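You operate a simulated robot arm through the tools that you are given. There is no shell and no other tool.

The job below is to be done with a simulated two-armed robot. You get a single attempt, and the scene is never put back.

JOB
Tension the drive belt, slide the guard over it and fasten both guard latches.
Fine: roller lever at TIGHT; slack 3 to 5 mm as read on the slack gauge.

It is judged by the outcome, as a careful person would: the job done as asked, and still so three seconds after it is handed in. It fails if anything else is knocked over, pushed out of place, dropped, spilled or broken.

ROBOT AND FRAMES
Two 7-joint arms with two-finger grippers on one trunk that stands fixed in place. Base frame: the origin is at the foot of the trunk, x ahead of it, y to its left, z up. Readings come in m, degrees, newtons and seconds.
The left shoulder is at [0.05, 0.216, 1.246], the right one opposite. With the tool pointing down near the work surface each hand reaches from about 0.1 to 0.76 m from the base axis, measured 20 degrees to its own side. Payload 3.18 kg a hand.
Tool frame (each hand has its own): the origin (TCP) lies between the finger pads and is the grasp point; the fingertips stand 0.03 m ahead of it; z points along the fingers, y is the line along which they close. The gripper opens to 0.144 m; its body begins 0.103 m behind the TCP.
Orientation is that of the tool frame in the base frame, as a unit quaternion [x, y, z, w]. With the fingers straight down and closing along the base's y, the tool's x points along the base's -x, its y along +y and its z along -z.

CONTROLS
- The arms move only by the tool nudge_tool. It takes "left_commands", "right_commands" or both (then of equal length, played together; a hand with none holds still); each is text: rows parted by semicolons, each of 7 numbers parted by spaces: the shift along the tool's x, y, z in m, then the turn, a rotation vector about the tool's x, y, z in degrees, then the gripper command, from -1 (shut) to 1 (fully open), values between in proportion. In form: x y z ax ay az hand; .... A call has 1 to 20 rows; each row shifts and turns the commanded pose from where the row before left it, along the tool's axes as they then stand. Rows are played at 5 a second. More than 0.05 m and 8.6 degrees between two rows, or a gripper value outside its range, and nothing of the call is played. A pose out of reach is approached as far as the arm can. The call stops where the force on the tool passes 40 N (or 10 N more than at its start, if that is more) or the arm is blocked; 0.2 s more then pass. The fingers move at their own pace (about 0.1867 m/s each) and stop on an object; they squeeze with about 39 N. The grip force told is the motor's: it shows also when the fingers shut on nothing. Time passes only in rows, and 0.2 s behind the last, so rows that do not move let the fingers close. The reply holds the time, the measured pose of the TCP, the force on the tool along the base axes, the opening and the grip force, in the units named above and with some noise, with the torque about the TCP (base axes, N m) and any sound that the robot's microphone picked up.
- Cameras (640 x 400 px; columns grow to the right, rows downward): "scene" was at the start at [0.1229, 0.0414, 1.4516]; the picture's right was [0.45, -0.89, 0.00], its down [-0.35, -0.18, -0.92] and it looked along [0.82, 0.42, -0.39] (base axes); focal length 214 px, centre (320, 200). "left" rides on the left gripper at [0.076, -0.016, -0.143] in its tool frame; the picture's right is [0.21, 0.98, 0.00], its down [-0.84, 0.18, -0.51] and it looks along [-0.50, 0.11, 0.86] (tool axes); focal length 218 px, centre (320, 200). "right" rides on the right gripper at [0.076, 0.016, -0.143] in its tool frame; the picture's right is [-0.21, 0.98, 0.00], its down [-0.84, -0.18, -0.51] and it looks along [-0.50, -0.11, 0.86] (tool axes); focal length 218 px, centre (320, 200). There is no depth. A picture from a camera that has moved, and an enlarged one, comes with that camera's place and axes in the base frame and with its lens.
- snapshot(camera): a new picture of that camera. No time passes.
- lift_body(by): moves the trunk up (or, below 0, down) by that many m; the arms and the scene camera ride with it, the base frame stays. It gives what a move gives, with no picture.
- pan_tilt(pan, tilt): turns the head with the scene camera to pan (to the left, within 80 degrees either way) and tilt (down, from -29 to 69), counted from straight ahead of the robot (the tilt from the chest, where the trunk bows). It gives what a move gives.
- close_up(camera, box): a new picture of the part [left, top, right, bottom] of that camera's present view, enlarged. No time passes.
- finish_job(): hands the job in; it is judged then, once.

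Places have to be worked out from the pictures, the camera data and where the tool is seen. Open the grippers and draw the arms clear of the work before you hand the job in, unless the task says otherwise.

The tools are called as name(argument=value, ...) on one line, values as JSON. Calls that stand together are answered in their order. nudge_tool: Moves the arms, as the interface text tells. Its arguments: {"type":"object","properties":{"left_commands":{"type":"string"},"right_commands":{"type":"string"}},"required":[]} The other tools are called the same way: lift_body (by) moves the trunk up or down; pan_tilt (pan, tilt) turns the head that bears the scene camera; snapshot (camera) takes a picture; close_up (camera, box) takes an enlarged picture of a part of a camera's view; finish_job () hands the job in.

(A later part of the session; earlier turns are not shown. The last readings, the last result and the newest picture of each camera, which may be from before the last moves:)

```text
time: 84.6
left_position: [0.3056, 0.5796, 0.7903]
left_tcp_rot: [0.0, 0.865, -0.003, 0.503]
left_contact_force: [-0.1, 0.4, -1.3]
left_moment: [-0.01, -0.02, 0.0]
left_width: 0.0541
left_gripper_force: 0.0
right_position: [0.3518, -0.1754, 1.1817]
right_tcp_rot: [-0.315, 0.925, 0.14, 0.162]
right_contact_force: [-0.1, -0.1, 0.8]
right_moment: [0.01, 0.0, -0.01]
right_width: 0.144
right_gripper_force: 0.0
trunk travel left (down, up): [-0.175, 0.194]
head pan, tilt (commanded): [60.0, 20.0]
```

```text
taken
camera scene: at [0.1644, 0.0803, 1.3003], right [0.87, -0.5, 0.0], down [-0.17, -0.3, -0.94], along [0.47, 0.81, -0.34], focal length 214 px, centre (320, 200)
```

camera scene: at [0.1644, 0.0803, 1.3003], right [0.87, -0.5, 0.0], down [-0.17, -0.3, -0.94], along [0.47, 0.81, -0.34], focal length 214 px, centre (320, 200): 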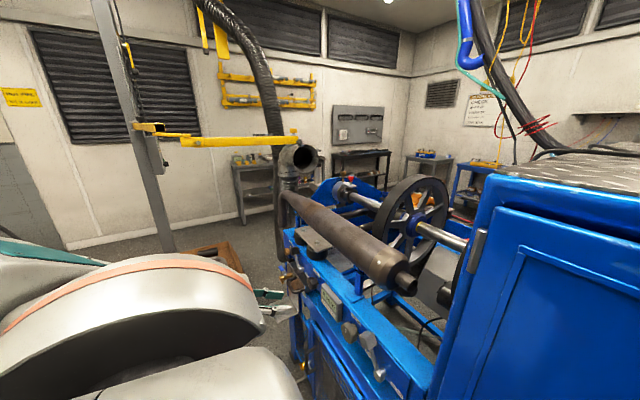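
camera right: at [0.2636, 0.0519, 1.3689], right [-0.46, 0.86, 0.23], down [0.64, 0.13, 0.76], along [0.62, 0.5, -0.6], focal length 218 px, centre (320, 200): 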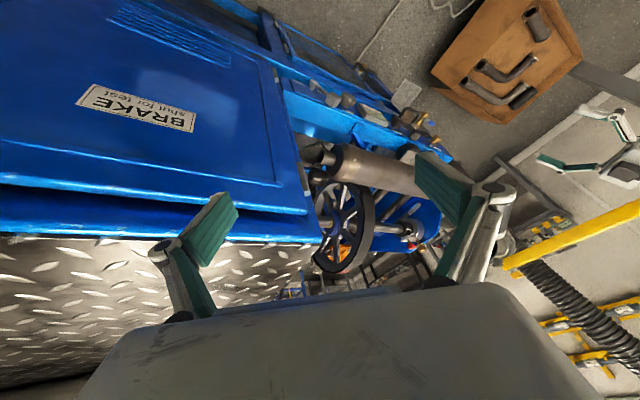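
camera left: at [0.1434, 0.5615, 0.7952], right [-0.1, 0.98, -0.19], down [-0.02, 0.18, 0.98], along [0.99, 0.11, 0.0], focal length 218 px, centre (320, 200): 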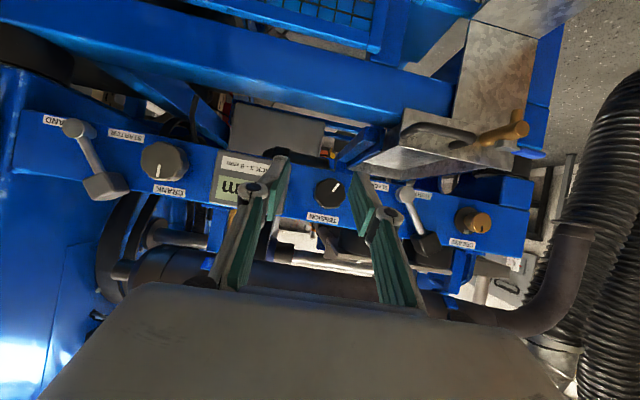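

Moving the lever did take up the loop of the wheel belt, so that is the drive belt. I zoom this new viewpoint for anything on a slide near it.

close_up(camera="scene", box=[320, 160, 480, 300])

close_up(camera="scene", box=[270, 220, 450, 400])

close_up(camera="scene", box=[400, 210, 500, 310])

```text
2.86 times, centred on (400, 230) of scene
camera zoom: at [0.1644, 0.0803, 1.3003], right [0.87, -0.5, 0.0], down [-0.17, -0.3, -0.94], along [0.47, 0.81, -0.34], focal length 613 px, centre (91, 114)
```

zoom: 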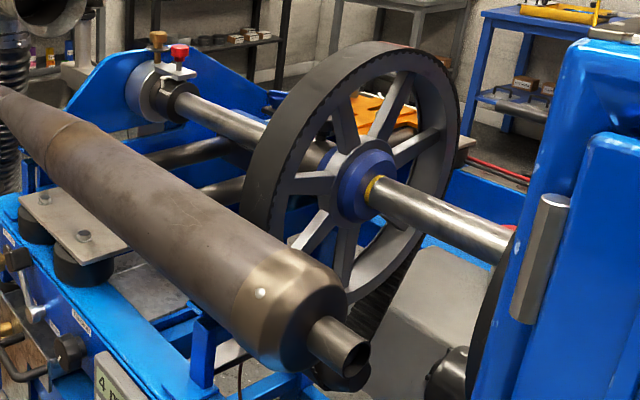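

```text
2.22 times, centred on (360, 310) of scene
camera zoom: at [0.1644, 0.0803, 1.3003], right [0.87, -0.5, 0.0], down [-0.17, -0.3, -0.94], along [0.47, 0.81, -0.34], focal length 477 px, centre (231, -44)
```

zoom: 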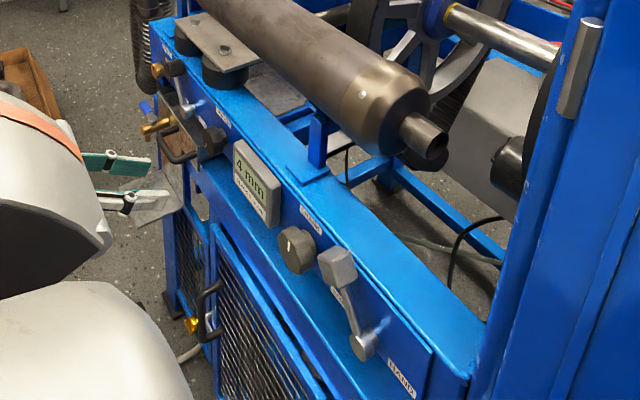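

```text
4.00 times, centred on (450, 260) of scene
camera zoom: at [0.1644, 0.0803, 1.3003], right [0.87, -0.5, 0.0], down [-0.17, -0.3, -0.94], along [0.47, 0.81, -0.34], focal length 858 px, centre (-200, -40)
```

zoom: 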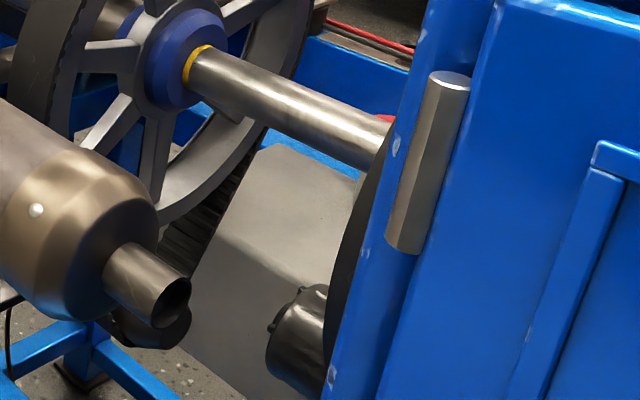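

pan_tilt(pan=15, tilt=15)

snapshot(camera="scene")

snapshot(camera="right")

```text
time: 85.7
left_position: [0.3063, 0.5788, 0.7904]
left_tcp_rot: [0.0, 0.864, -0.002, 0.503]
left_contact_force: [0.5, -0.3, 0.2]
left_moment: [0.0, -0.01, -0.01]
left_width: 0.0541
left_gripper_force: 0.0
right_position: [0.3518, -0.1737, 1.1809]
right_tcp_rot: [-0.314, 0.925, 0.141, 0.164]
right_contact_force: [-0.8, 1.0, 0.3]
right_moment: [-0.01, 0.0, 0.01]
right_width: 0.1443
right_gripper_force: 0.1
trunk travel left (down, up): [-0.175, 0.194]
head pan, tilt (commanded): [15.0, 15.0]
```

```text
taken
camera scene: at [0.208, 0.0239, 1.3086], right [0.26, -0.97, 0.0], down [-0.25, -0.07, -0.97], along [0.93, 0.25, -0.26], focal length 214 px, centre (320, 200)
```

scene: 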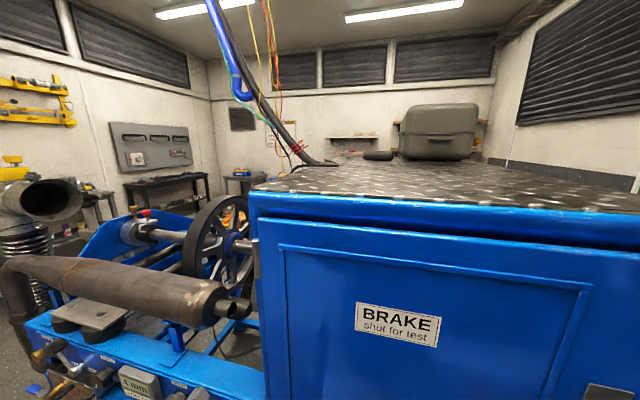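

```text
taken
camera right: at [0.2541, -0.255, 1.2828], right [-0.46, 0.86, 0.23], down [0.64, 0.13, 0.76], along [0.62, 0.5, -0.6], focal length 218 px, centre (320, 200)
```

right: 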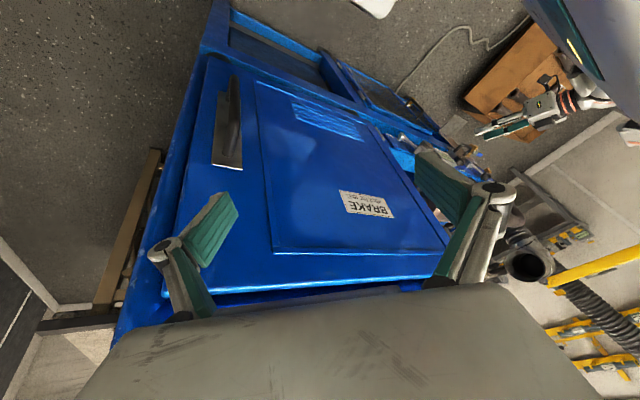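

The drive belt runs from the wheel down to a roller at about (0.59, 0.49, 0.71). The one thing near it I haven't resolved is the dark plate with a cube handle and curved ladder-like part at (0.69, 0.26, 1.2); I raise the trunk and take the left camera closer to it.

lift_body(by=0.15)

nudge_tool(left_commands="-0.03 0 -0.02 0 7.5 0 1; -0.028 0 -0.025 0 7.5 0 1; -0.025 0 -0.03 0 7.5 0 1; -0.02 0 -0.035 0 7.5 0 1; -0.015 0 -0.037 0 7.5 0 1; -0.01 0 -0.04 0 7.5 0 1; 0 0 -0.04 0 7.5 0 1; 0 0 -0.04 0 7.5 0 1; 0 0 -0.045 0 0 0 1; 0 0 -0.045 0 0 0 1; 0 0 -0.04 0 0 0 1")

snapshot(camera="left")

```text
time: 87.5
left_position: [0.3062, 0.5801, 0.9408]
left_tcp_rot: [0.0, 0.865, -0.002, 0.503]
left_contact_force: [0.1, -0.8, -0.3]
left_moment: [-0.01, -0.01, 0.02]
left_width: 0.0538
left_gripper_force: 0.0
right_position: [0.3521, -0.1744, 1.3298]
right_tcp_rot: [-0.314, 0.925, 0.14, 0.162]
right_contact_force: [-0.2, 0.8, 0.3]
right_moment: [0.02, 0.02, -0.01]
right_width: 0.1441
right_gripper_force: 0.0
trunk travel left (down, up): [-0.325, 0.044]
head pan, tilt (commanded): [15.0, 15.0]
```

```text
time: 89.9
left_position: [0.2301, 0.5823, 1.3349]
left_tcp_rot: [0.004, 0.997, -0.01, 0.074]
left_contact_force: [-0.8, -1.1, 0.6]
left_moment: [-0.01, 0.01, -0.06]
left_width: 0.1438
left_gripper_force: 0.0
left hand out of reach, approached as far as the arm can: row 3, 4, 5
right_position: [0.3503, -0.1746, 1.3305]
right_tcp_rot: [-0.313, 0.925, 0.14, 0.164]
right_contact_force: [-0.7, 0.2, 0.4]
right_moment: [0.03, -0.03, 0.02]
right_width: 0.144
right_gripper_force: 0.2
trunk travel left (down, up): [-0.325, 0.044]
head pan, tilt (commanded): [15.0, 15.0]
```

```text
taken
camera left: at [0.1319, 0.5677, 1.4645], right [-0.2, 0.98, -0.05], down [0.76, 0.18, 0.62], along [0.62, 0.09, -0.78], focal length 218 px, centre (320, 200)
```

left: 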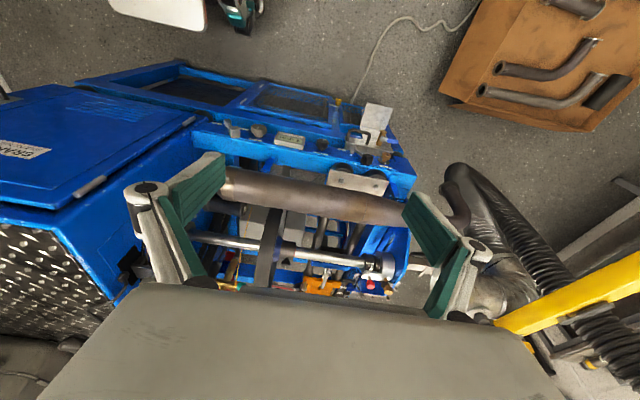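

nudge_tool(left_commands="-0.03 -0.015 0 0 8.2 0 1; -0.04 -0.02 0 0 0 0 1; -0.04 -0.02 0 0 0 0 1; -0.04 -0.02 0 0 0 0 1; -0.04 -0.02 0 0 0 0 1; -0.04 -0.02 0 0 0 0 1; -0.04 -0.02 0 0 0 0 1; -0.02 0 0 0 0 0 1; 0 0 0 0 0 8 1; 0 0 0 0 0 8 1; 0 0 0 0 0 8 1; 0 0 0 0 0 8 1; 0 0 0 0 0 8 1; 0 0 0 0 0 8 1; 0 0 0 0 0 8 1; 0 0 0 0 0 8 1; 0 0 0 0 0 8 1; 0 0 0 0 0 8 1")

snapshot(camera="left")

close_up(camera="left", box=[280, 160, 460, 300])

```text
time: 93.7
left_position: [0.5195, 0.4421, 1.3396]
left_tcp_rot: [0.647, 0.762, -0.005, 0.007]
left_contact_force: [0.8, -0.1, -1.0]
left_moment: [0.02, 0.02, -0.02]
left_width: 0.144
left_gripper_force: 0.1
right_position: [0.3511, -0.1734, 1.3308]
right_tcp_rot: [-0.314, 0.925, 0.141, 0.163]
right_contact_force: [-0.3, 0.1, -0.2]
right_moment: [-0.03, 0.01, -0.01]
right_width: 0.1439
right_gripper_force: 0.1
trunk travel left (down, up): [-0.325, 0.044]
head pan, tilt (commanded): [15.0, 15.0]
```

```text
taken
camera left: at [0.4883, 0.5169, 1.4821], right [0.93, 0.36, 0.0], down [0.31, -0.79, 0.52], along [0.19, -0.49, -0.85], focal length 218 px, centre (320, 200)
```

left: 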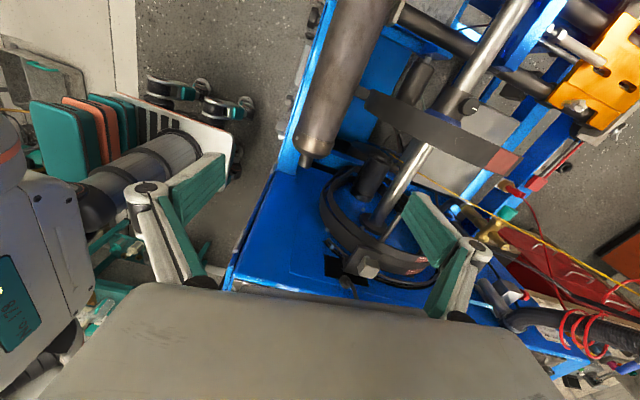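

```text
2.86 times, centred on (370, 230) of left
camera zoom: at [0.4883, 0.5169, 1.4821], right [0.93, 0.36, 0.0], down [0.31, -0.79, 0.52], along [0.19, -0.49, -0.85], focal length 624 px, centre (177, 114)
```

zoom: 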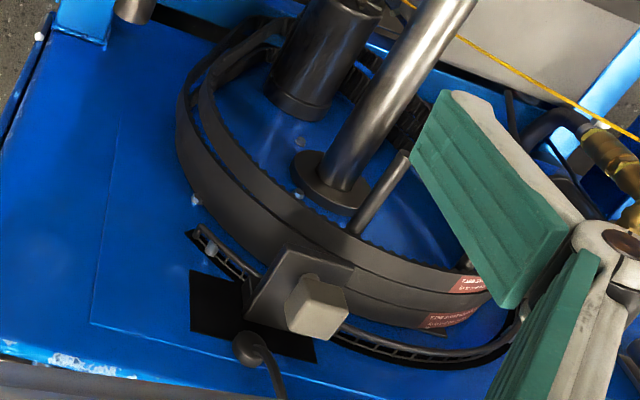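

The plate with the cube is a ratchet quadrant for the brake, not a guard. I keep yawing the left hand round to 170 degrees so its camera looks back toward the rear side of the panel and silencer, which I haven't seen.

nudge_tool(left_commands="0 0 0 0 0 8 1; 0 0 0 0 0 8 1; 0 0 0 0 0 8 1; 0 0 0 0 0 8 1; 0 0 0 0 0 8 1; 0 0 0 0 0 8 1; 0 0 0 0 0 8 1; 0 0 0 0 0 8 1; 0 0 0 0 0 8 1; 0 0 0 0 0 8 1; 0 0 0 0 0 8 1")

snapshot(camera="left")

```text
time: 96.1
left_position: [0.5191, 0.4436, 1.3409]
left_tcp_rot: [0.995, 0.099, 0.001, 0.009]
left_contact_force: [0.3, -1.1, -0.7]
left_moment: [0.01, 0.02, 0.03]
left_width: 0.144
left_gripper_force: 0.0
right_position: [0.3524, -0.1755, 1.3307]
right_tcp_rot: [-0.314, 0.925, 0.14, 0.164]
right_contact_force: [-0.2, 0.3, -0.1]
right_moment: [-0.02, 0.01, 0.01]
right_width: 0.1439
right_gripper_force: 0.0
trunk travel left (down, up): [-0.325, 0.044]
head pan, tilt (commanded): [15.0, 15.0]
```

```text
taken
camera left: at [0.589, 0.4759, 1.4834], right [0.4, -0.92, 0.02], down [-0.79, -0.33, 0.51], along [-0.46, -0.22, -0.86], focal length 218 px, centre (320, 200)
```

left: 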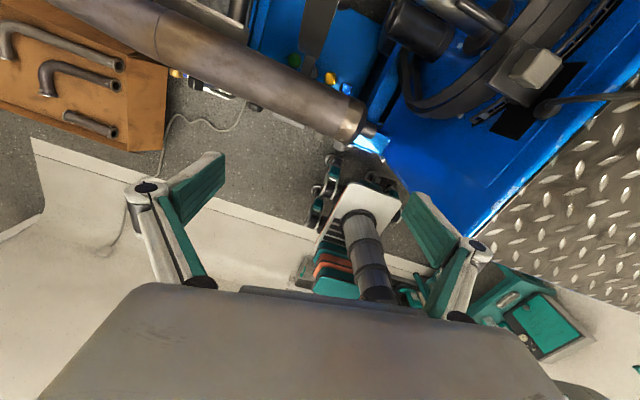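

close_up(camera="left", box=[150, 0, 410, 160])

close_up(camera="left", box=[350, 0, 560, 170])

close_up(camera="left", box=[245, 0, 385, 110])

```text
2.46 times, centred on (280, 80) of left
camera zoom: at [0.589, 0.4759, 1.4834], right [0.4, -0.92, 0.02], down [-0.79, -0.33, 0.51], along [-0.46, -0.22, -0.86], focal length 537 px, centre (418, 495)
```

zoom: 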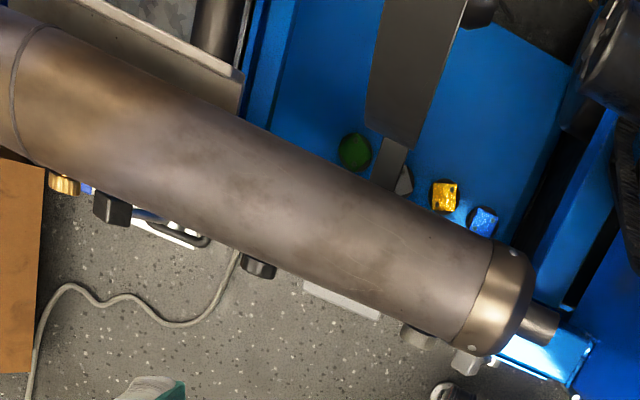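

```text
2.35 times, centred on (455, 85) of left
camera zoom: at [0.589, 0.4759, 1.4834], right [0.4, -0.92, 0.02], down [-0.79, -0.33, 0.51], along [-0.46, -0.22, -0.86], focal length 514 px, centre (2, 471)
```

zoom: 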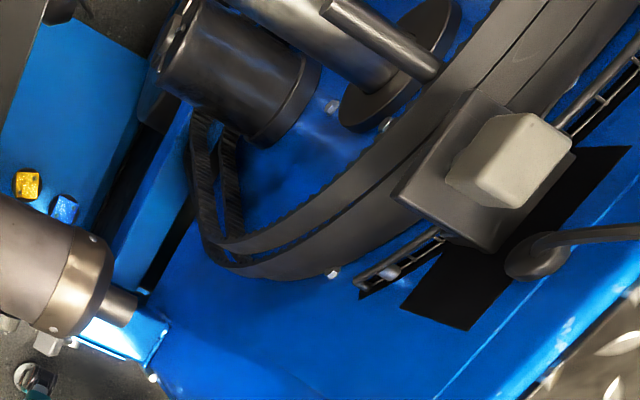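

```text
3.64 times, centred on (315, 55) of left
camera zoom: at [0.589, 0.4759, 1.4834], right [0.4, -0.92, 0.02], down [-0.79, -0.33, 0.51], along [-0.46, -0.22, -0.86], focal length 794 px, centre (338, 727)
```

zoom: 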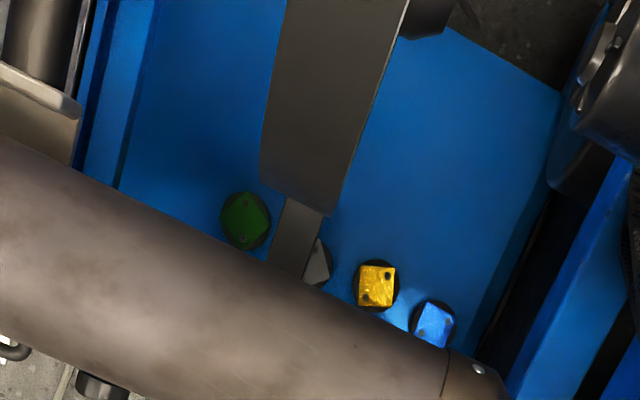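

close_up(camera="left", box=[490, 10, 610, 130])

close_up(camera="left", box=[400, 0, 520, 110])

```text
3.33 times, centred on (550, 70) of left
camera zoom: at [0.589, 0.4759, 1.4834], right [0.4, -0.92, 0.02], down [-0.79, -0.33, 0.51], along [-0.46, -0.22, -0.86], focal length 728 px, centre (-447, 633)
```

zoom: 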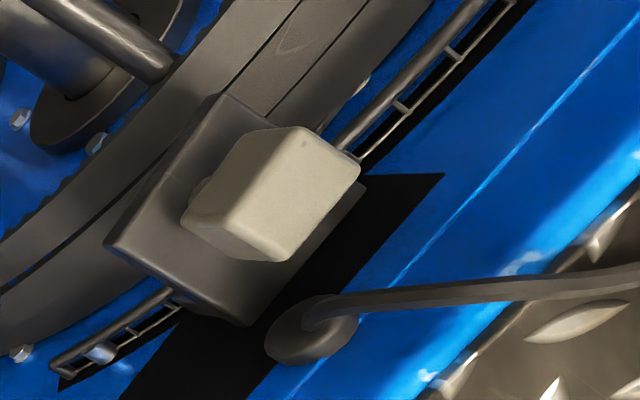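

```text
3.64 times, centred on (460, 55) of left
camera zoom: at [0.589, 0.4759, 1.4834], right [0.4, -0.92, 0.02], down [-0.79, -0.33, 0.51], along [-0.46, -0.22, -0.86], focal length 794 px, centre (-189, 727)
```

zoom: 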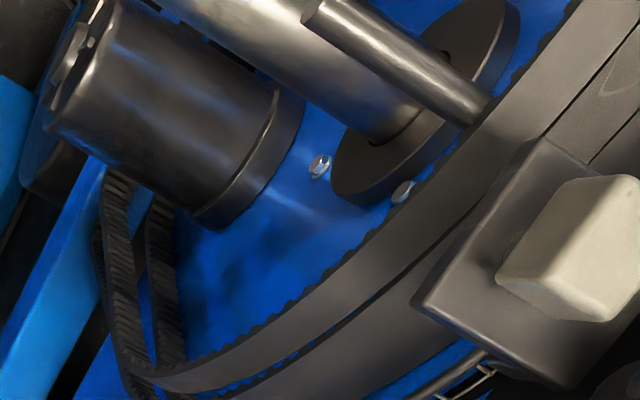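

I still can't identify the guard, so I'll inspect the mesh and lower front properly: retreat the left hand, unyaw, and lower it tool-down in front of the lower bay.

nudge_tool(left_commands="0 0 0 0 0 -8.5 1; 0 0 0 0 0 -8.5 1; 0 0 0 0 0 -8.5 1; 0 0 0 0 0 -8.5 1; 0 0 0 0 0 -8.5 1; 0 0 0 0 0 -8.5 1; 0 0 0 0 0 -8.5 1; 0 0 0 0 0 -8.5 1; 0 0 0 0 0 -8.5 1; 0 0 0 0 0 -8.5 1; 0 0 0 0 0 -8.5 1; 0 0 0 0 0 -8.5 1; 0 0 0 0 0 -8.5 1; 0 0 0 0 0 -8.5 1; 0 0 0 0 0 -8.5 1; 0 0 0 0 0 -8.5 1; 0 0 0 0 0 -8.5 1; 0 0 0 0 0 -8.5 1; 0 0 0 0 0 -8.5 1; 0 0 0 0 0 -7 1")

nudge_tool(left_commands="0.04 0.015 0 0 0 0 1; 0.04 0.015 0 0 0 0 1; 0.04 0.015 0 0 0 0 1; 0.04 0.015 0 0 0 0 1; 0.04 0.015 0 0 0 0 1; 0.04 0.015 0 0 0 0 1; 0.02 0 0.03 0 0 0 1; 0 0 0.045 0 0 0 1; 0 0 0.045 0 0 0 1; 0 0 0.045 0 0 0 1; 0 0 0.045 0 0 0 1; 0 0 0.045 0 0 0 1; 0 0 0.045 0 0 0 1; 0 0 0.045 0 0 0 1; 0 0 0.045 0 0 0 1; 0 0 0.045 0 0 0 1; 0 0 0.045 0 0 0 1; 0 0 0.045 0 0 0 1; 0 0 0.045 0 0 0 1; 0 0 0.045 0 0 0 1")

snapshot(camera="left")

```text
time: 100.3
left_position: [0.5191, 0.4433, 1.3406]
left_tcp_rot: [-0.001, 1.0, -0.009, 0.002]
left_contact_force: [-0.1, -0.2, 0.4]
left_moment: [-0.03, -0.01, 0.01]
left_width: 0.144
left_gripper_force: 0.0
right_position: [0.3516, -0.1754, 1.3307]
right_tcp_rot: [-0.314, 0.925, 0.14, 0.163]
right_contact_force: [-0.1, 0.2, -0.4]
right_moment: [-0.01, 0.0, -0.02]
right_width: 0.144
right_gripper_force: 0.1
trunk travel left (down, up): [-0.325, 0.044]
head pan, tilt (commanded): [15.0, 15.0]
```

```text
time: 104.5
left_position: [0.2591, 0.5254, 0.721]
left_tcp_rot: [0.001, 1.0, -0.009, 0.003]
left_contact_force: [-1.0, 0.6, 0.3]
left_moment: [-0.05, -0.01, 0.0]
left_width: 0.1441
left_gripper_force: 0.0
right_position: [0.3524, -0.173, 1.3304]
right_tcp_rot: [-0.313, 0.925, 0.139, 0.163]
right_contact_force: [0.8, -0.7, 0.1]
right_moment: [-0.01, 0.02, -0.03]
right_width: 0.144
right_gripper_force: 0.1
trunk travel left (down, up): [-0.325, 0.044]
head pan, tilt (commanded): [15.0, 15.0]
```

```text
taken
camera left: at [0.1816, 0.5104, 0.8638], right [-0.21, 0.98, -0.02], down [0.84, 0.19, 0.51], along [0.5, 0.09, -0.86], focal length 218 px, centre (320, 200)
```

left: 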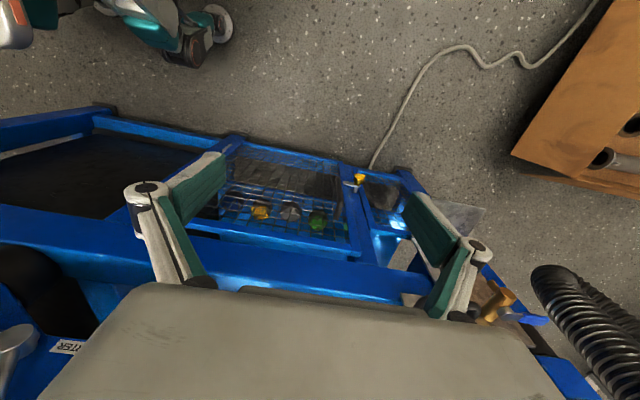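

close_up(camera="left", box=[200, 120, 420, 270])

close_up(camera="left", box=[320, 150, 440, 250])

close_up(camera="left", box=[200, 170, 340, 260])

```text
2.67 times, centred on (310, 195) of left
camera zoom: at [0.1816, 0.5104, 0.8638], right [-0.21, 0.98, -0.02], down [0.84, 0.19, 0.51], along [0.5, 0.09, -0.86], focal length 582 px, centre (347, 213)
```

zoom: 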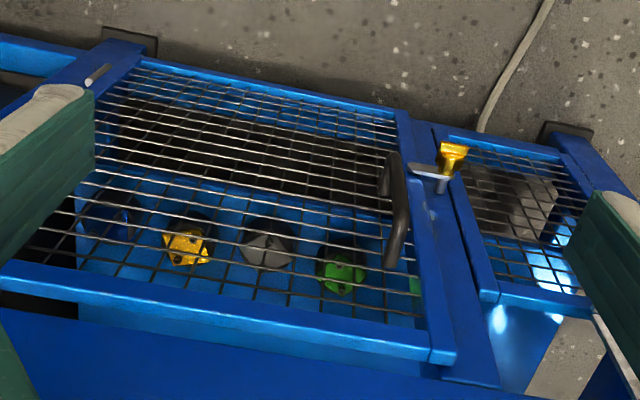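

```text
4.00 times, centred on (380, 200) of left
camera zoom: at [0.1816, 0.5104, 0.8638], right [-0.21, 0.98, -0.02], down [0.84, 0.19, 0.51], along [0.5, 0.09, -0.86], focal length 873 px, centre (80, 200)
```

zoom: 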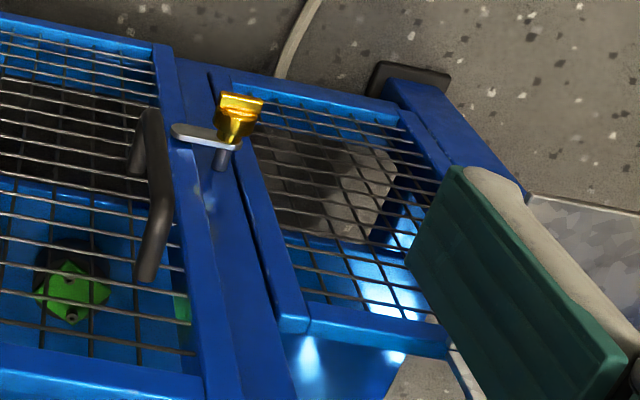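

```text
4.44 times, centred on (270, 215) of left
camera zoom: at [0.1816, 0.5104, 0.8638], right [-0.21, 0.98, -0.02], down [0.84, 0.19, 0.51], along [0.5, 0.09, -0.86], focal length 970 px, centre (542, 133)
```

zoom: 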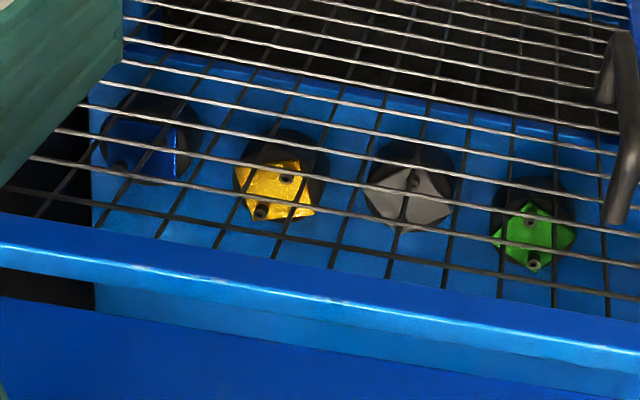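

The mesh bay is a locker with four coloured containers, hinged with one catch. I go back up over the gap between wheel and cabinet to examine the grey box under the wheel and the red-knobbed elbow beside it closely.

nudge_tool(left_commands="0 0 -0.045 0 0 0 1; 0 0 -0.045 0 0 0 1; 0 0 -0.045 0 0 0 1; 0 0 -0.045 0 0 0 1; 0 0 -0.045 0 0 0 1; 0 0 -0.045 0 0 0 1; 0 0 -0.045 0 0 0 1; 0 0 -0.045 0 0 0 1; 0 0 -0.045 0 0 0 1; 0 0 -0.045 0 0 0 1; 0 0 -0.045 0 0 0 1; 0 0 -0.045 0 0 0 1; 0 0 -0.045 0 0 0 1; 0 0 -0.04 0 0 0 1; -0.03 -0.035 0 0 0 0 1; -0.03 -0.035 0 0 0 0 1; -0.03 -0.035 0 0 0 0 1; -0.03 -0.03 0 0 0 0 1; -0.04 -0.02 0 0 0 0 1; -0.04 -0.02 0 0 0 0 1")

snapshot(camera="left")

close_up(camera="left", box=[210, 150, 410, 300])

```text
time: 108.7
left_position: [0.4603, 0.3566, 1.3527]
left_tcp_rot: [0.0, 1.0, -0.009, 0.001]
left_contact_force: [0.4, 0.1, -0.7]
left_moment: [-0.03, 0.07, -0.01]
left_width: 0.144
left_gripper_force: 0.0
left hand out of reach, approached as far as the arm can: row 4, 5
right_position: [0.354, -0.1741, 1.329]
right_tcp_rot: [-0.314, 0.925, 0.141, 0.163]
right_contact_force: [0.3, -0.9, -0.9]
right_moment: [0.02, 0.05, 0.01]
right_width: 0.1442
right_gripper_force: 0.1
trunk travel left (down, up): [-0.325, 0.044]
head pan, tilt (commanded): [15.0, 15.0]
```

```text
taken
camera left: at [0.3833, 0.3424, 1.4962], right [-0.21, 0.98, -0.02], down [0.84, 0.19, 0.51], along [0.5, 0.09, -0.86], focal length 218 px, centre (320, 200)
```

left: 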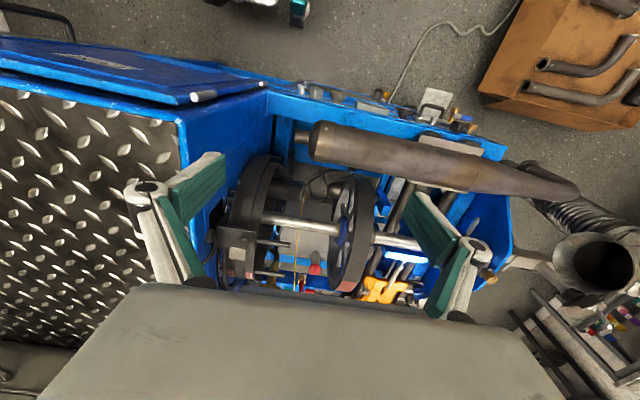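

```text
2.67 times, centred on (310, 225) of left
camera zoom: at [0.3833, 0.3424, 1.4962], right [-0.21, 0.98, -0.02], down [0.84, 0.19, 0.51], along [0.5, 0.09, -0.86], focal length 582 px, centre (347, 133)
```

zoom: 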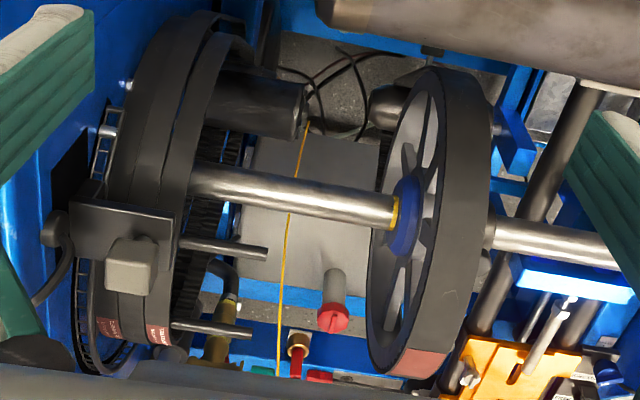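

close_up(camera="left", box=[205, 170, 295, 240])

close_up(camera="left", box=[205, 230, 295, 295])

close_up(camera="left", box=[360, 160, 430, 230])

```text
5.71 times, centred on (250, 205) of left
camera zoom: at [0.3833, 0.3424, 1.4962], right [-0.21, 0.98, -0.02], down [0.84, 0.19, 0.51], along [0.5, 0.09, -0.86], focal length 1247 px, centre (720, 171)
```

zoom: 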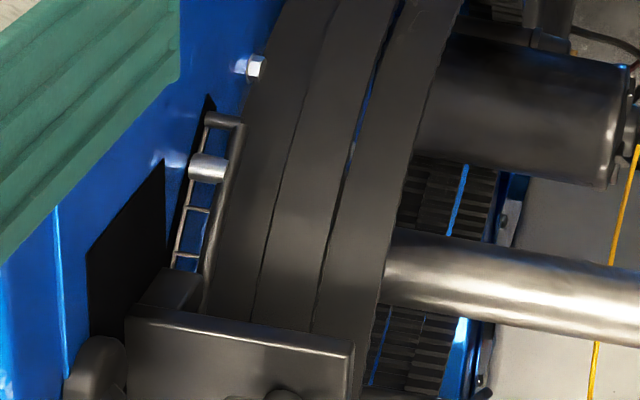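

```text
6.15 times, centred on (250, 262) of left
camera zoom: at [0.3833, 0.3424, 1.4962], right [-0.21, 0.98, -0.02], down [0.84, 0.19, 0.51], along [0.5, 0.09, -0.86], focal length 1343 px, centre (751, -185)
```

zoom: 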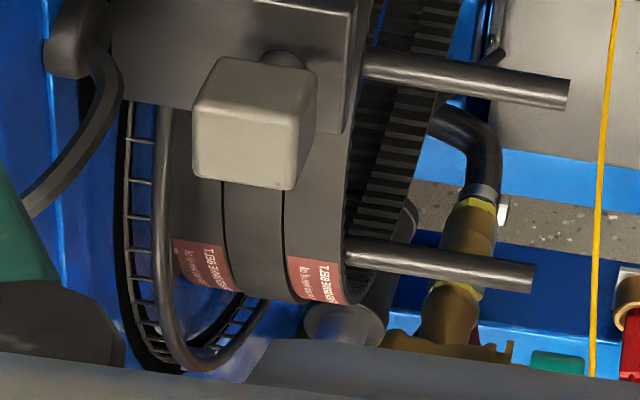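

```text
5.71 times, centred on (395, 195) of left
camera zoom: at [0.3833, 0.3424, 1.4962], right [-0.21, 0.98, -0.02], down [0.84, 0.19, 0.51], along [0.5, 0.09, -0.86], focal length 1247 px, centre (-109, 229)
```

zoom: 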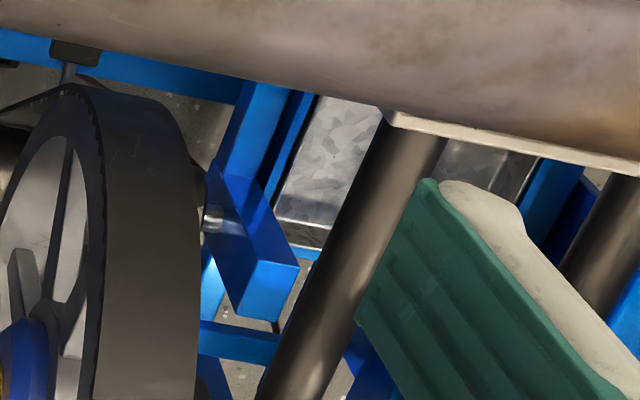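

This view shows a curved wire cage on the cabinet side wall by the belts: rungs coming out of a slot to a ring tube, with a dark plate and cube handle on it. That could be a pull-out guard, so I look at it from a lower, more sideways angle.

nudge_tool(left_commands="0.01 0.03 0.03 0 0 0 1; 0.01 0.03 0.03 0 0 0 1; 0.01 0.02 0.035 0 0 0 1; 0 0.02 0.04 0 0 0 1; 0 0.01 0.04 0 0 0 1; 0 0 0 0 0 8 1; 0 0 0 0 0 8 1; 0 0 0 0 0 8 1; 0 0 0 0 0 8 1; 0 0 0 0 0 8 1; 0 0 0 0 0 8 1; 0 0 0 0 -7 0 1; 0 0 0 0 -7 0 1; 0 0 0 0 -7 0 1")

snapshot(camera="left")

close_up(camera="left", box=[240, 100, 440, 260])

```text
time: 111.7
left_position: [0.4297, 0.4667, 1.1745]
left_tcp_rot: [0.399, 0.897, -0.082, 0.173]
left_contact_force: [-0.2, 0.6, -0.1]
left_moment: [-0.06, -0.01, -0.05]
left_width: 0.1439
left_gripper_force: 0.1
right_position: [0.3512, -0.1735, 1.3304]
right_tcp_rot: [-0.315, 0.924, 0.14, 0.164]
right_contact_force: [-0.3, 0.4, 0.7]
right_moment: [-0.03, 0.0, -0.03]
right_width: 0.144
right_gripper_force: 0.0
trunk travel left (down, up): [-0.325, 0.044]
head pan, tilt (commanded): [15.0, 15.0]
```

```text
taken
camera left: at [0.3329, 0.5477, 1.2788], right [0.6, 0.8, -0.09], down [0.53, -0.32, 0.79], along [0.6, -0.52, -0.61], focal length 218 px, centre (320, 200)
```

left: 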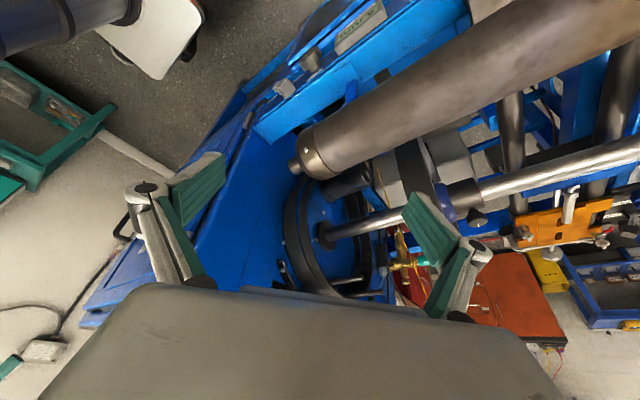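

```text
2.50 times, centred on (340, 180) of left
camera zoom: at [0.3329, 0.5477, 1.2788], right [0.6, 0.8, -0.09], down [0.53, -0.32, 0.79], along [0.6, -0.52, -0.61], focal length 546 px, centre (270, 250)
```

zoom: 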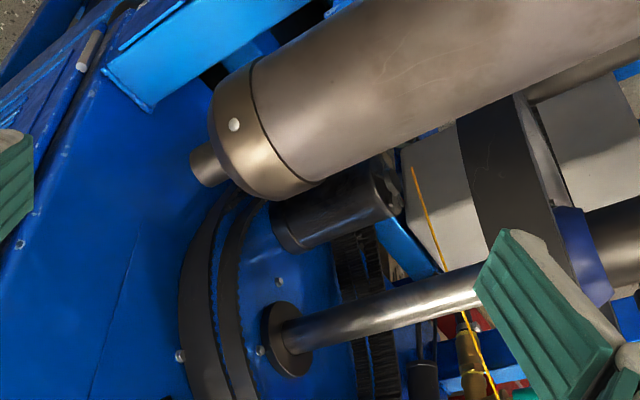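

nudge_tool(left_commands="0 0 0 0 -8 0 1; 0 0 0 0 -8 0 1; 0 0 0 0 -8 0 1")

snapshot(camera="left")

close_up(camera="left", box=[240, 130, 430, 290])

```text
time: 112.5
left_position: [0.429, 0.4665, 1.1748]
left_tcp_rot: [0.373, 0.841, -0.163, 0.356]
left_contact_force: [0.5, 0.0, -0.2]
left_moment: [-0.03, -0.07, -0.01]
left_width: 0.1441
left_gripper_force: 0.0
right_position: [0.3506, -0.1739, 1.3305]
right_tcp_rot: [-0.314, 0.924, 0.14, 0.165]
right_contact_force: [0.1, 1.2, -1.1]
right_moment: [-0.05, 0.02, -0.04]
right_width: 0.1437
right_gripper_force: 0.0
trunk travel left (down, up): [-0.325, 0.044]
head pan, tilt (commanded): [15.0, 15.0]
```

```text
taken
camera left: at [0.3116, 0.5713, 1.2187], right [0.63, 0.76, -0.16], down [0.29, -0.04, 0.96], along [0.72, -0.65, -0.24], focal length 218 px, centre (320, 200)
```

left: 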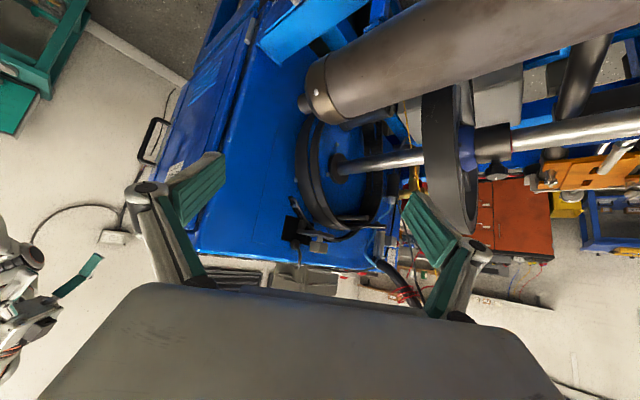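

```text
2.50 times, centred on (335, 210) of left
camera zoom: at [0.3116, 0.5713, 1.2187], right [0.63, 0.76, -0.16], down [0.29, -0.04, 0.96], along [0.72, -0.65, -0.24], focal length 546 px, centre (282, 175)
```

zoom: 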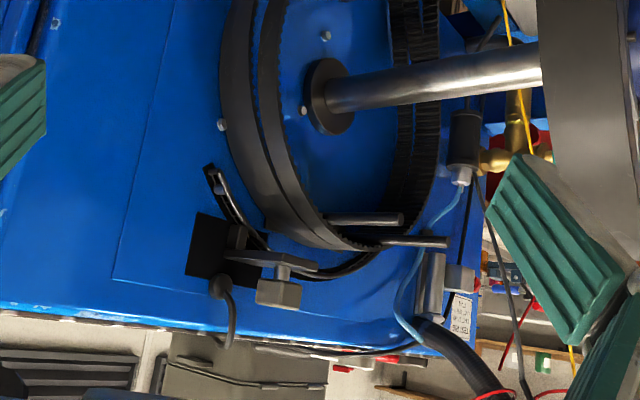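

close_up(camera="left", box=[280, 190, 400, 270])

close_up(camera="left", box=[380, 170, 450, 280])

close_up(camera="left", box=[240, 0, 420, 140])

```text
5.00 times, centred on (340, 230) of left
camera zoom: at [0.3116, 0.5713, 1.2187], right [0.63, 0.76, -0.16], down [0.29, -0.04, 0.96], along [0.72, -0.65, -0.24], focal length 1091 px, centre (220, 50)
```

zoom: 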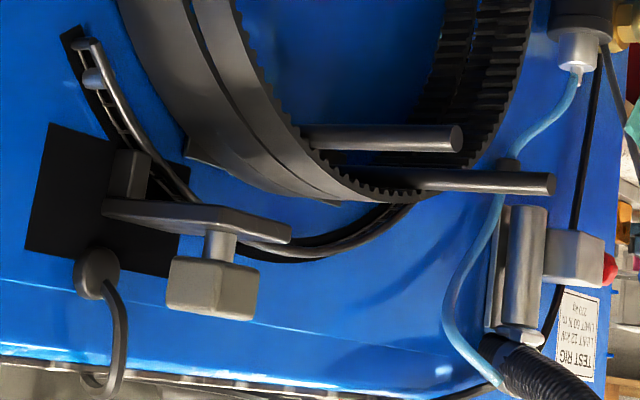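

```text
3.64 times, centred on (415, 225) of left
camera zoom: at [0.3116, 0.5713, 1.2187], right [0.63, 0.76, -0.16], down [0.29, -0.04, 0.96], along [0.72, -0.65, -0.24], focal length 794 px, centre (-26, 109)
```

zoom: 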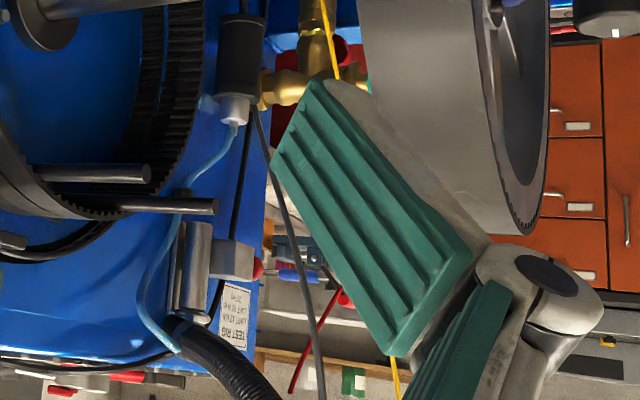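

```text
2.86 times, centred on (330, 70) of left
camera zoom: at [0.3116, 0.5713, 1.2187], right [0.63, 0.76, -0.16], down [0.29, -0.04, 0.96], along [0.72, -0.65, -0.24], focal length 624 px, centre (291, 571)
```

zoom: 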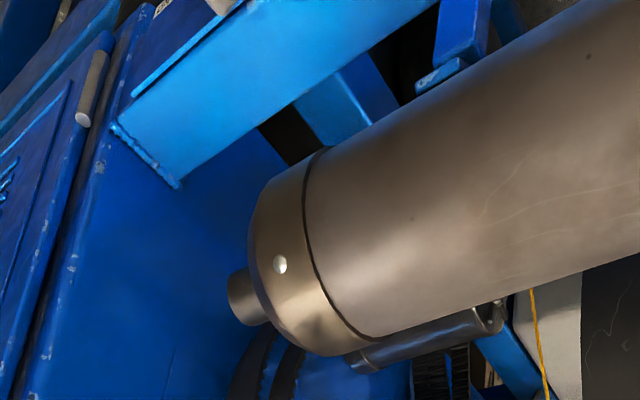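

The arc-and-cube part is clearly a quadrant lever with its cable, and the belts there hang on two pegs as spares. I retreat the left hand and take a careful look at the remaining front-left sheet-metal parts and the tray from the head camera.

nudge_tool(left_commands="0 0 -0.03 0 8 0 1; 0 0 -0.04 0 8 0 1; 0 0 -0.04 0 8 0 1; 0 0 -0.04 0 7 0 1; 0 0 -0.04 0 7 0 1; 0 0 -0.02 0 7 0 1; 0 0 0 0 0 -8 1; 0 0 0 0 0 -8 1; 0 0 0 0 0 -8 1; 0 0 0 0 0 -8 1; 0 0 0 0 0 -8 1; 0 0 0 0 0 -8 1; 0.04 0.02 0 0 0 0 1; 0.04 0.02 0 0 0 0 1; 0.04 0.02 0 0 0 0 1; 0.03 0.03 0 0 0 0 1; 0 0.04 0 0 0 0 1; 0 0.04 0 0 0 0 1")

pan_tilt(pan=45, tilt=40)

snapshot(camera="scene")

close_up(camera="scene", box=[230, 180, 350, 280])

```text
time: 116.3
left_position: [0.2176, 0.7106, 1.3513]
left_tcp_rot: [0.0, 1.0, -0.009, 0.002]
left_contact_force: [0.7, -0.5, -0.8]
left_moment: [-0.04, 0.03, 0.03]
left_width: 0.1441
left_gripper_force: 0.0
right_position: [0.351, -0.174, 1.33]
right_tcp_rot: [-0.314, 0.925, 0.139, 0.164]
right_contact_force: [0.2, 0.4, 0.1]
right_moment: [0.01, 0.01, 0.02]
right_width: 0.144
right_gripper_force: 0.0
trunk travel left (down, up): [-0.325, 0.044]
head pan, tilt (commanded): [15.0, 15.0]
```

```text
time: 117.2
left_position: [0.2185, 0.7094, 1.3522]
left_tcp_rot: [0.001, 1.0, -0.009, 0.002]
left_contact_force: [-0.4, 0.7, 0.1]
left_moment: [-0.06, 0.02, 0.0]
left_width: 0.1439
left_gripper_force: 0.0
right_position: [0.3518, -0.1739, 1.3306]
right_tcp_rot: [-0.313, 0.925, 0.14, 0.164]
right_contact_force: [0.3, 0.2, 0.9]
right_moment: [-0.01, 0.01, -0.01]
right_width: 0.144
right_gripper_force: 0.0
trunk travel left (down, up): [-0.325, 0.044]
head pan, tilt (commanded): [45.0, 40.0]
```

```text
taken
camera scene: at [0.1003, 0.0598, 1.4249], right [0.71, -0.71, 0.0], down [-0.45, -0.45, -0.77], along [0.54, 0.54, -0.64], focal length 214 px, centre (320, 200)
```

scene: 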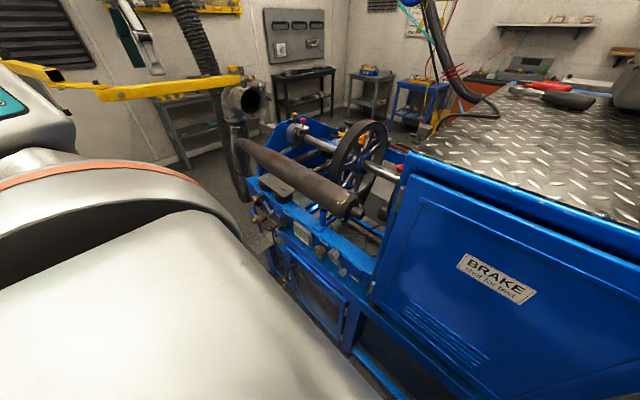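

```text
4.00 times, centred on (290, 230) of scene
camera zoom: at [0.1003, 0.0598, 1.4249], right [0.71, -0.71, 0.0], down [-0.45, -0.45, -0.77], along [0.54, 0.54, -0.64], focal length 858 px, centre (440, 80)
```

zoom: 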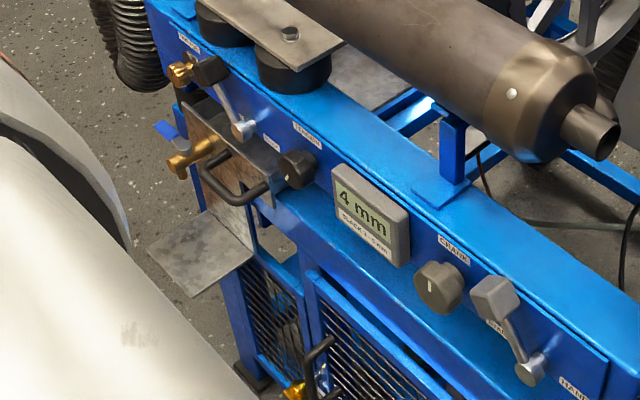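

I want to settle what the two grey pins at the right edge of the mesh panel are; I zoom on them and the gold catch from here as tightly as possible.

pan_tilt(pan=30, tilt=55)

snapshot(camera="scene")

close_up(camera="scene", box=[310, 215, 370, 275])

close_up(camera="scene", box=[240, 195, 320, 250])

```text
time: 118.0
left_position: [0.2168, 0.709, 1.3511]
left_tcp_rot: [-0.001, 1.0, -0.008, 0.002]
left_contact_force: [0.5, -0.5, -0.3]
left_moment: [0.01, 0.0, 0.02]
left_width: 0.144
left_gripper_force: 0.1
right_position: [0.3523, -0.1751, 1.329]
right_tcp_rot: [-0.314, 0.925, 0.14, 0.163]
right_contact_force: [0.0, 0.0, 0.1]
right_moment: [-0.01, 0.01, 0.02]
right_width: 0.1441
right_gripper_force: 0.1
trunk travel left (down, up): [-0.325, 0.044]
head pan, tilt (commanded): [30.0, 55.0]
```

```text
taken
camera scene: at [0.1025, 0.0358, 1.4043], right [0.5, -0.87, 0.0], down [-0.71, -0.41, -0.57], along [0.5, 0.29, -0.82], focal length 214 px, centre (320, 200)
```

scene: 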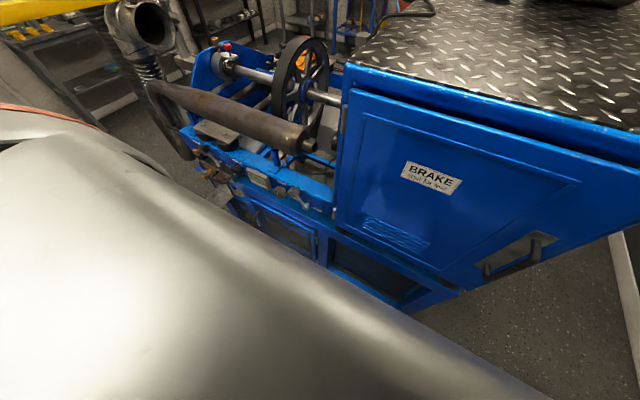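

```text
6.67 times, centred on (340, 245) of scene
camera zoom: at [0.1025, 0.0358, 1.4043], right [0.5, -0.87, 0.0], down [-0.71, -0.41, -0.57], along [0.5, 0.29, -0.82], focal length 1430 px, centre (187, -100)
```

zoom: 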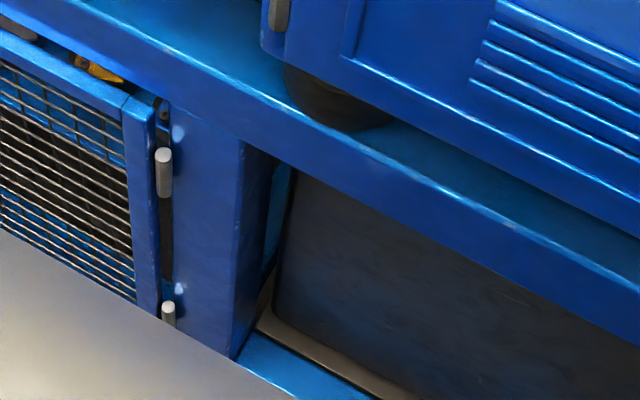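

```text
7.27 times, centred on (280, 222) of scene
camera zoom: at [0.1025, 0.0358, 1.4043], right [0.5, -0.87, 0.0], down [-0.71, -0.41, -0.57], along [0.5, 0.29, -0.82], focal length 1560 px, centre (611, 36)
```

zoom: 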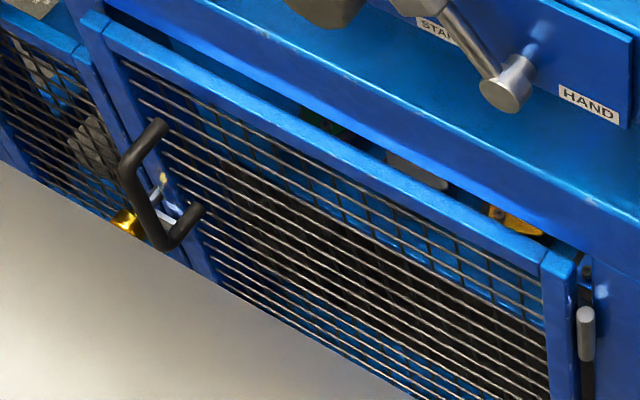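

The mesh door is definitely hinged. I lower the trunk once more to the low head viewpoint, which had shown a curved blue plate beside the belt, and look at it again at high zoom.

lift_body(by=-0.24)

pan_tilt(pan=45, tilt=35)

snapshot(camera="scene")

close_up(camera="scene", box=[260, 150, 350, 240])

close_up(camera="scene", box=[270, 170, 320, 210])

```text
time: 120.5
left_position: [0.2166, 0.7076, 1.1141]
left_tcp_rot: [0.0, 1.0, -0.009, 0.004]
left_contact_force: [-0.1, 0.0, -0.4]
left_moment: [0.01, -0.01, -0.03]
left_width: 0.1441
left_gripper_force: 0.0
right_position: [0.35, -0.1758, 1.0918]
right_tcp_rot: [-0.314, 0.925, 0.14, 0.165]
right_contact_force: [-1.2, -0.2, -0.1]
right_moment: [-0.01, -0.05, -0.02]
right_width: 0.1439
right_gripper_force: 0.1
trunk travel left (down, up): [-0.085, 0.284]
head pan, tilt (commanded): [30.0, 55.0]
```

```text
time: 121.3
left_position: [0.2177, 0.7067, 1.1149]
left_tcp_rot: [0.001, 1.0, -0.008, 0.002]
left_contact_force: [-0.9, 0.0, 1.2]
left_moment: [0.0, 0.02, -0.01]
left_width: 0.1439
left_gripper_force: 0.1
right_position: [0.3522, -0.1752, 1.0909]
right_tcp_rot: [-0.314, 0.925, 0.141, 0.163]
right_contact_force: [-0.3, -1.0, 0.2]
right_moment: [-0.01, -0.01, 0.01]
right_width: 0.1441
right_gripper_force: 0.1
trunk travel left (down, up): [-0.085, 0.284]
head pan, tilt (commanded): [45.0, 35.0]
```

```text
taken
camera scene: at [0.2769, 0.0619, 1.1677], right [0.71, -0.71, 0.0], down [-0.41, -0.41, -0.82], along [0.58, 0.58, -0.57], focal length 214 px, centre (320, 200)
```

scene: 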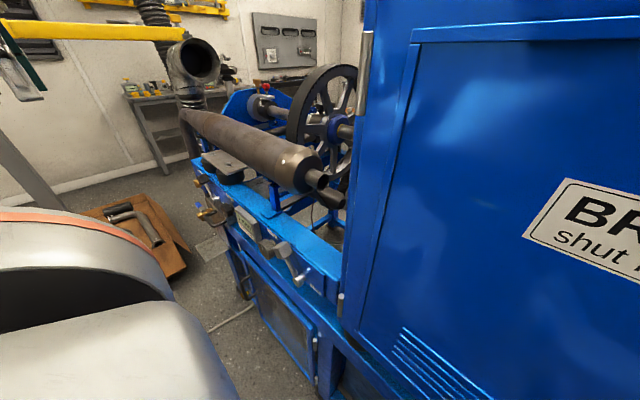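

```text
4.44 times, centred on (305, 195) of scene
camera zoom: at [0.2769, 0.0619, 1.1677], right [0.71, -0.71, 0.0], down [-0.41, -0.41, -0.82], along [0.58, 0.58, -0.57], focal length 953 px, centre (387, 222)
```

zoom: 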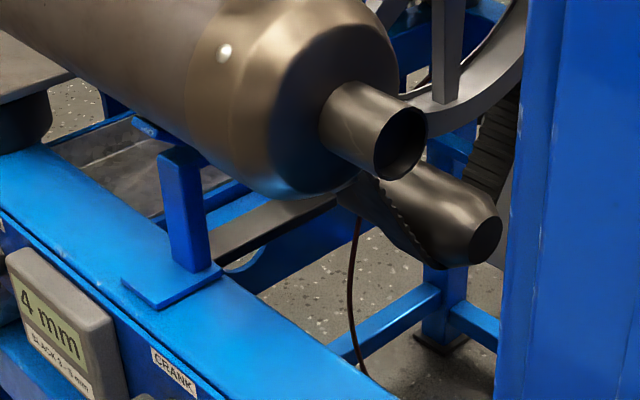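

```text
10.00 times, centred on (295, 190) of scene
camera zoom: at [0.2769, 0.0619, 1.1677], right [0.71, -0.71, 0.0], down [-0.41, -0.41, -0.82], along [0.58, 0.58, -0.57], focal length 2145 px, centre (570, 300)
```

zoom: 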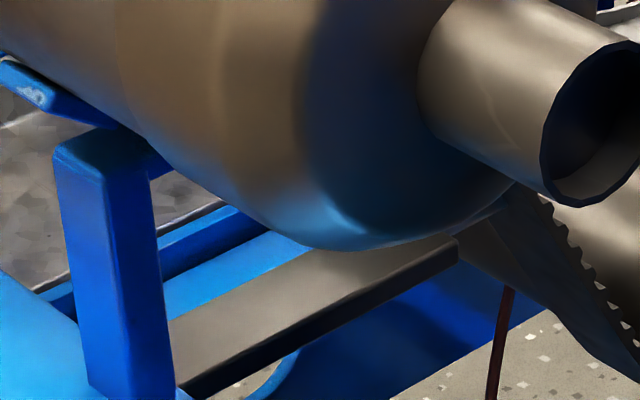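

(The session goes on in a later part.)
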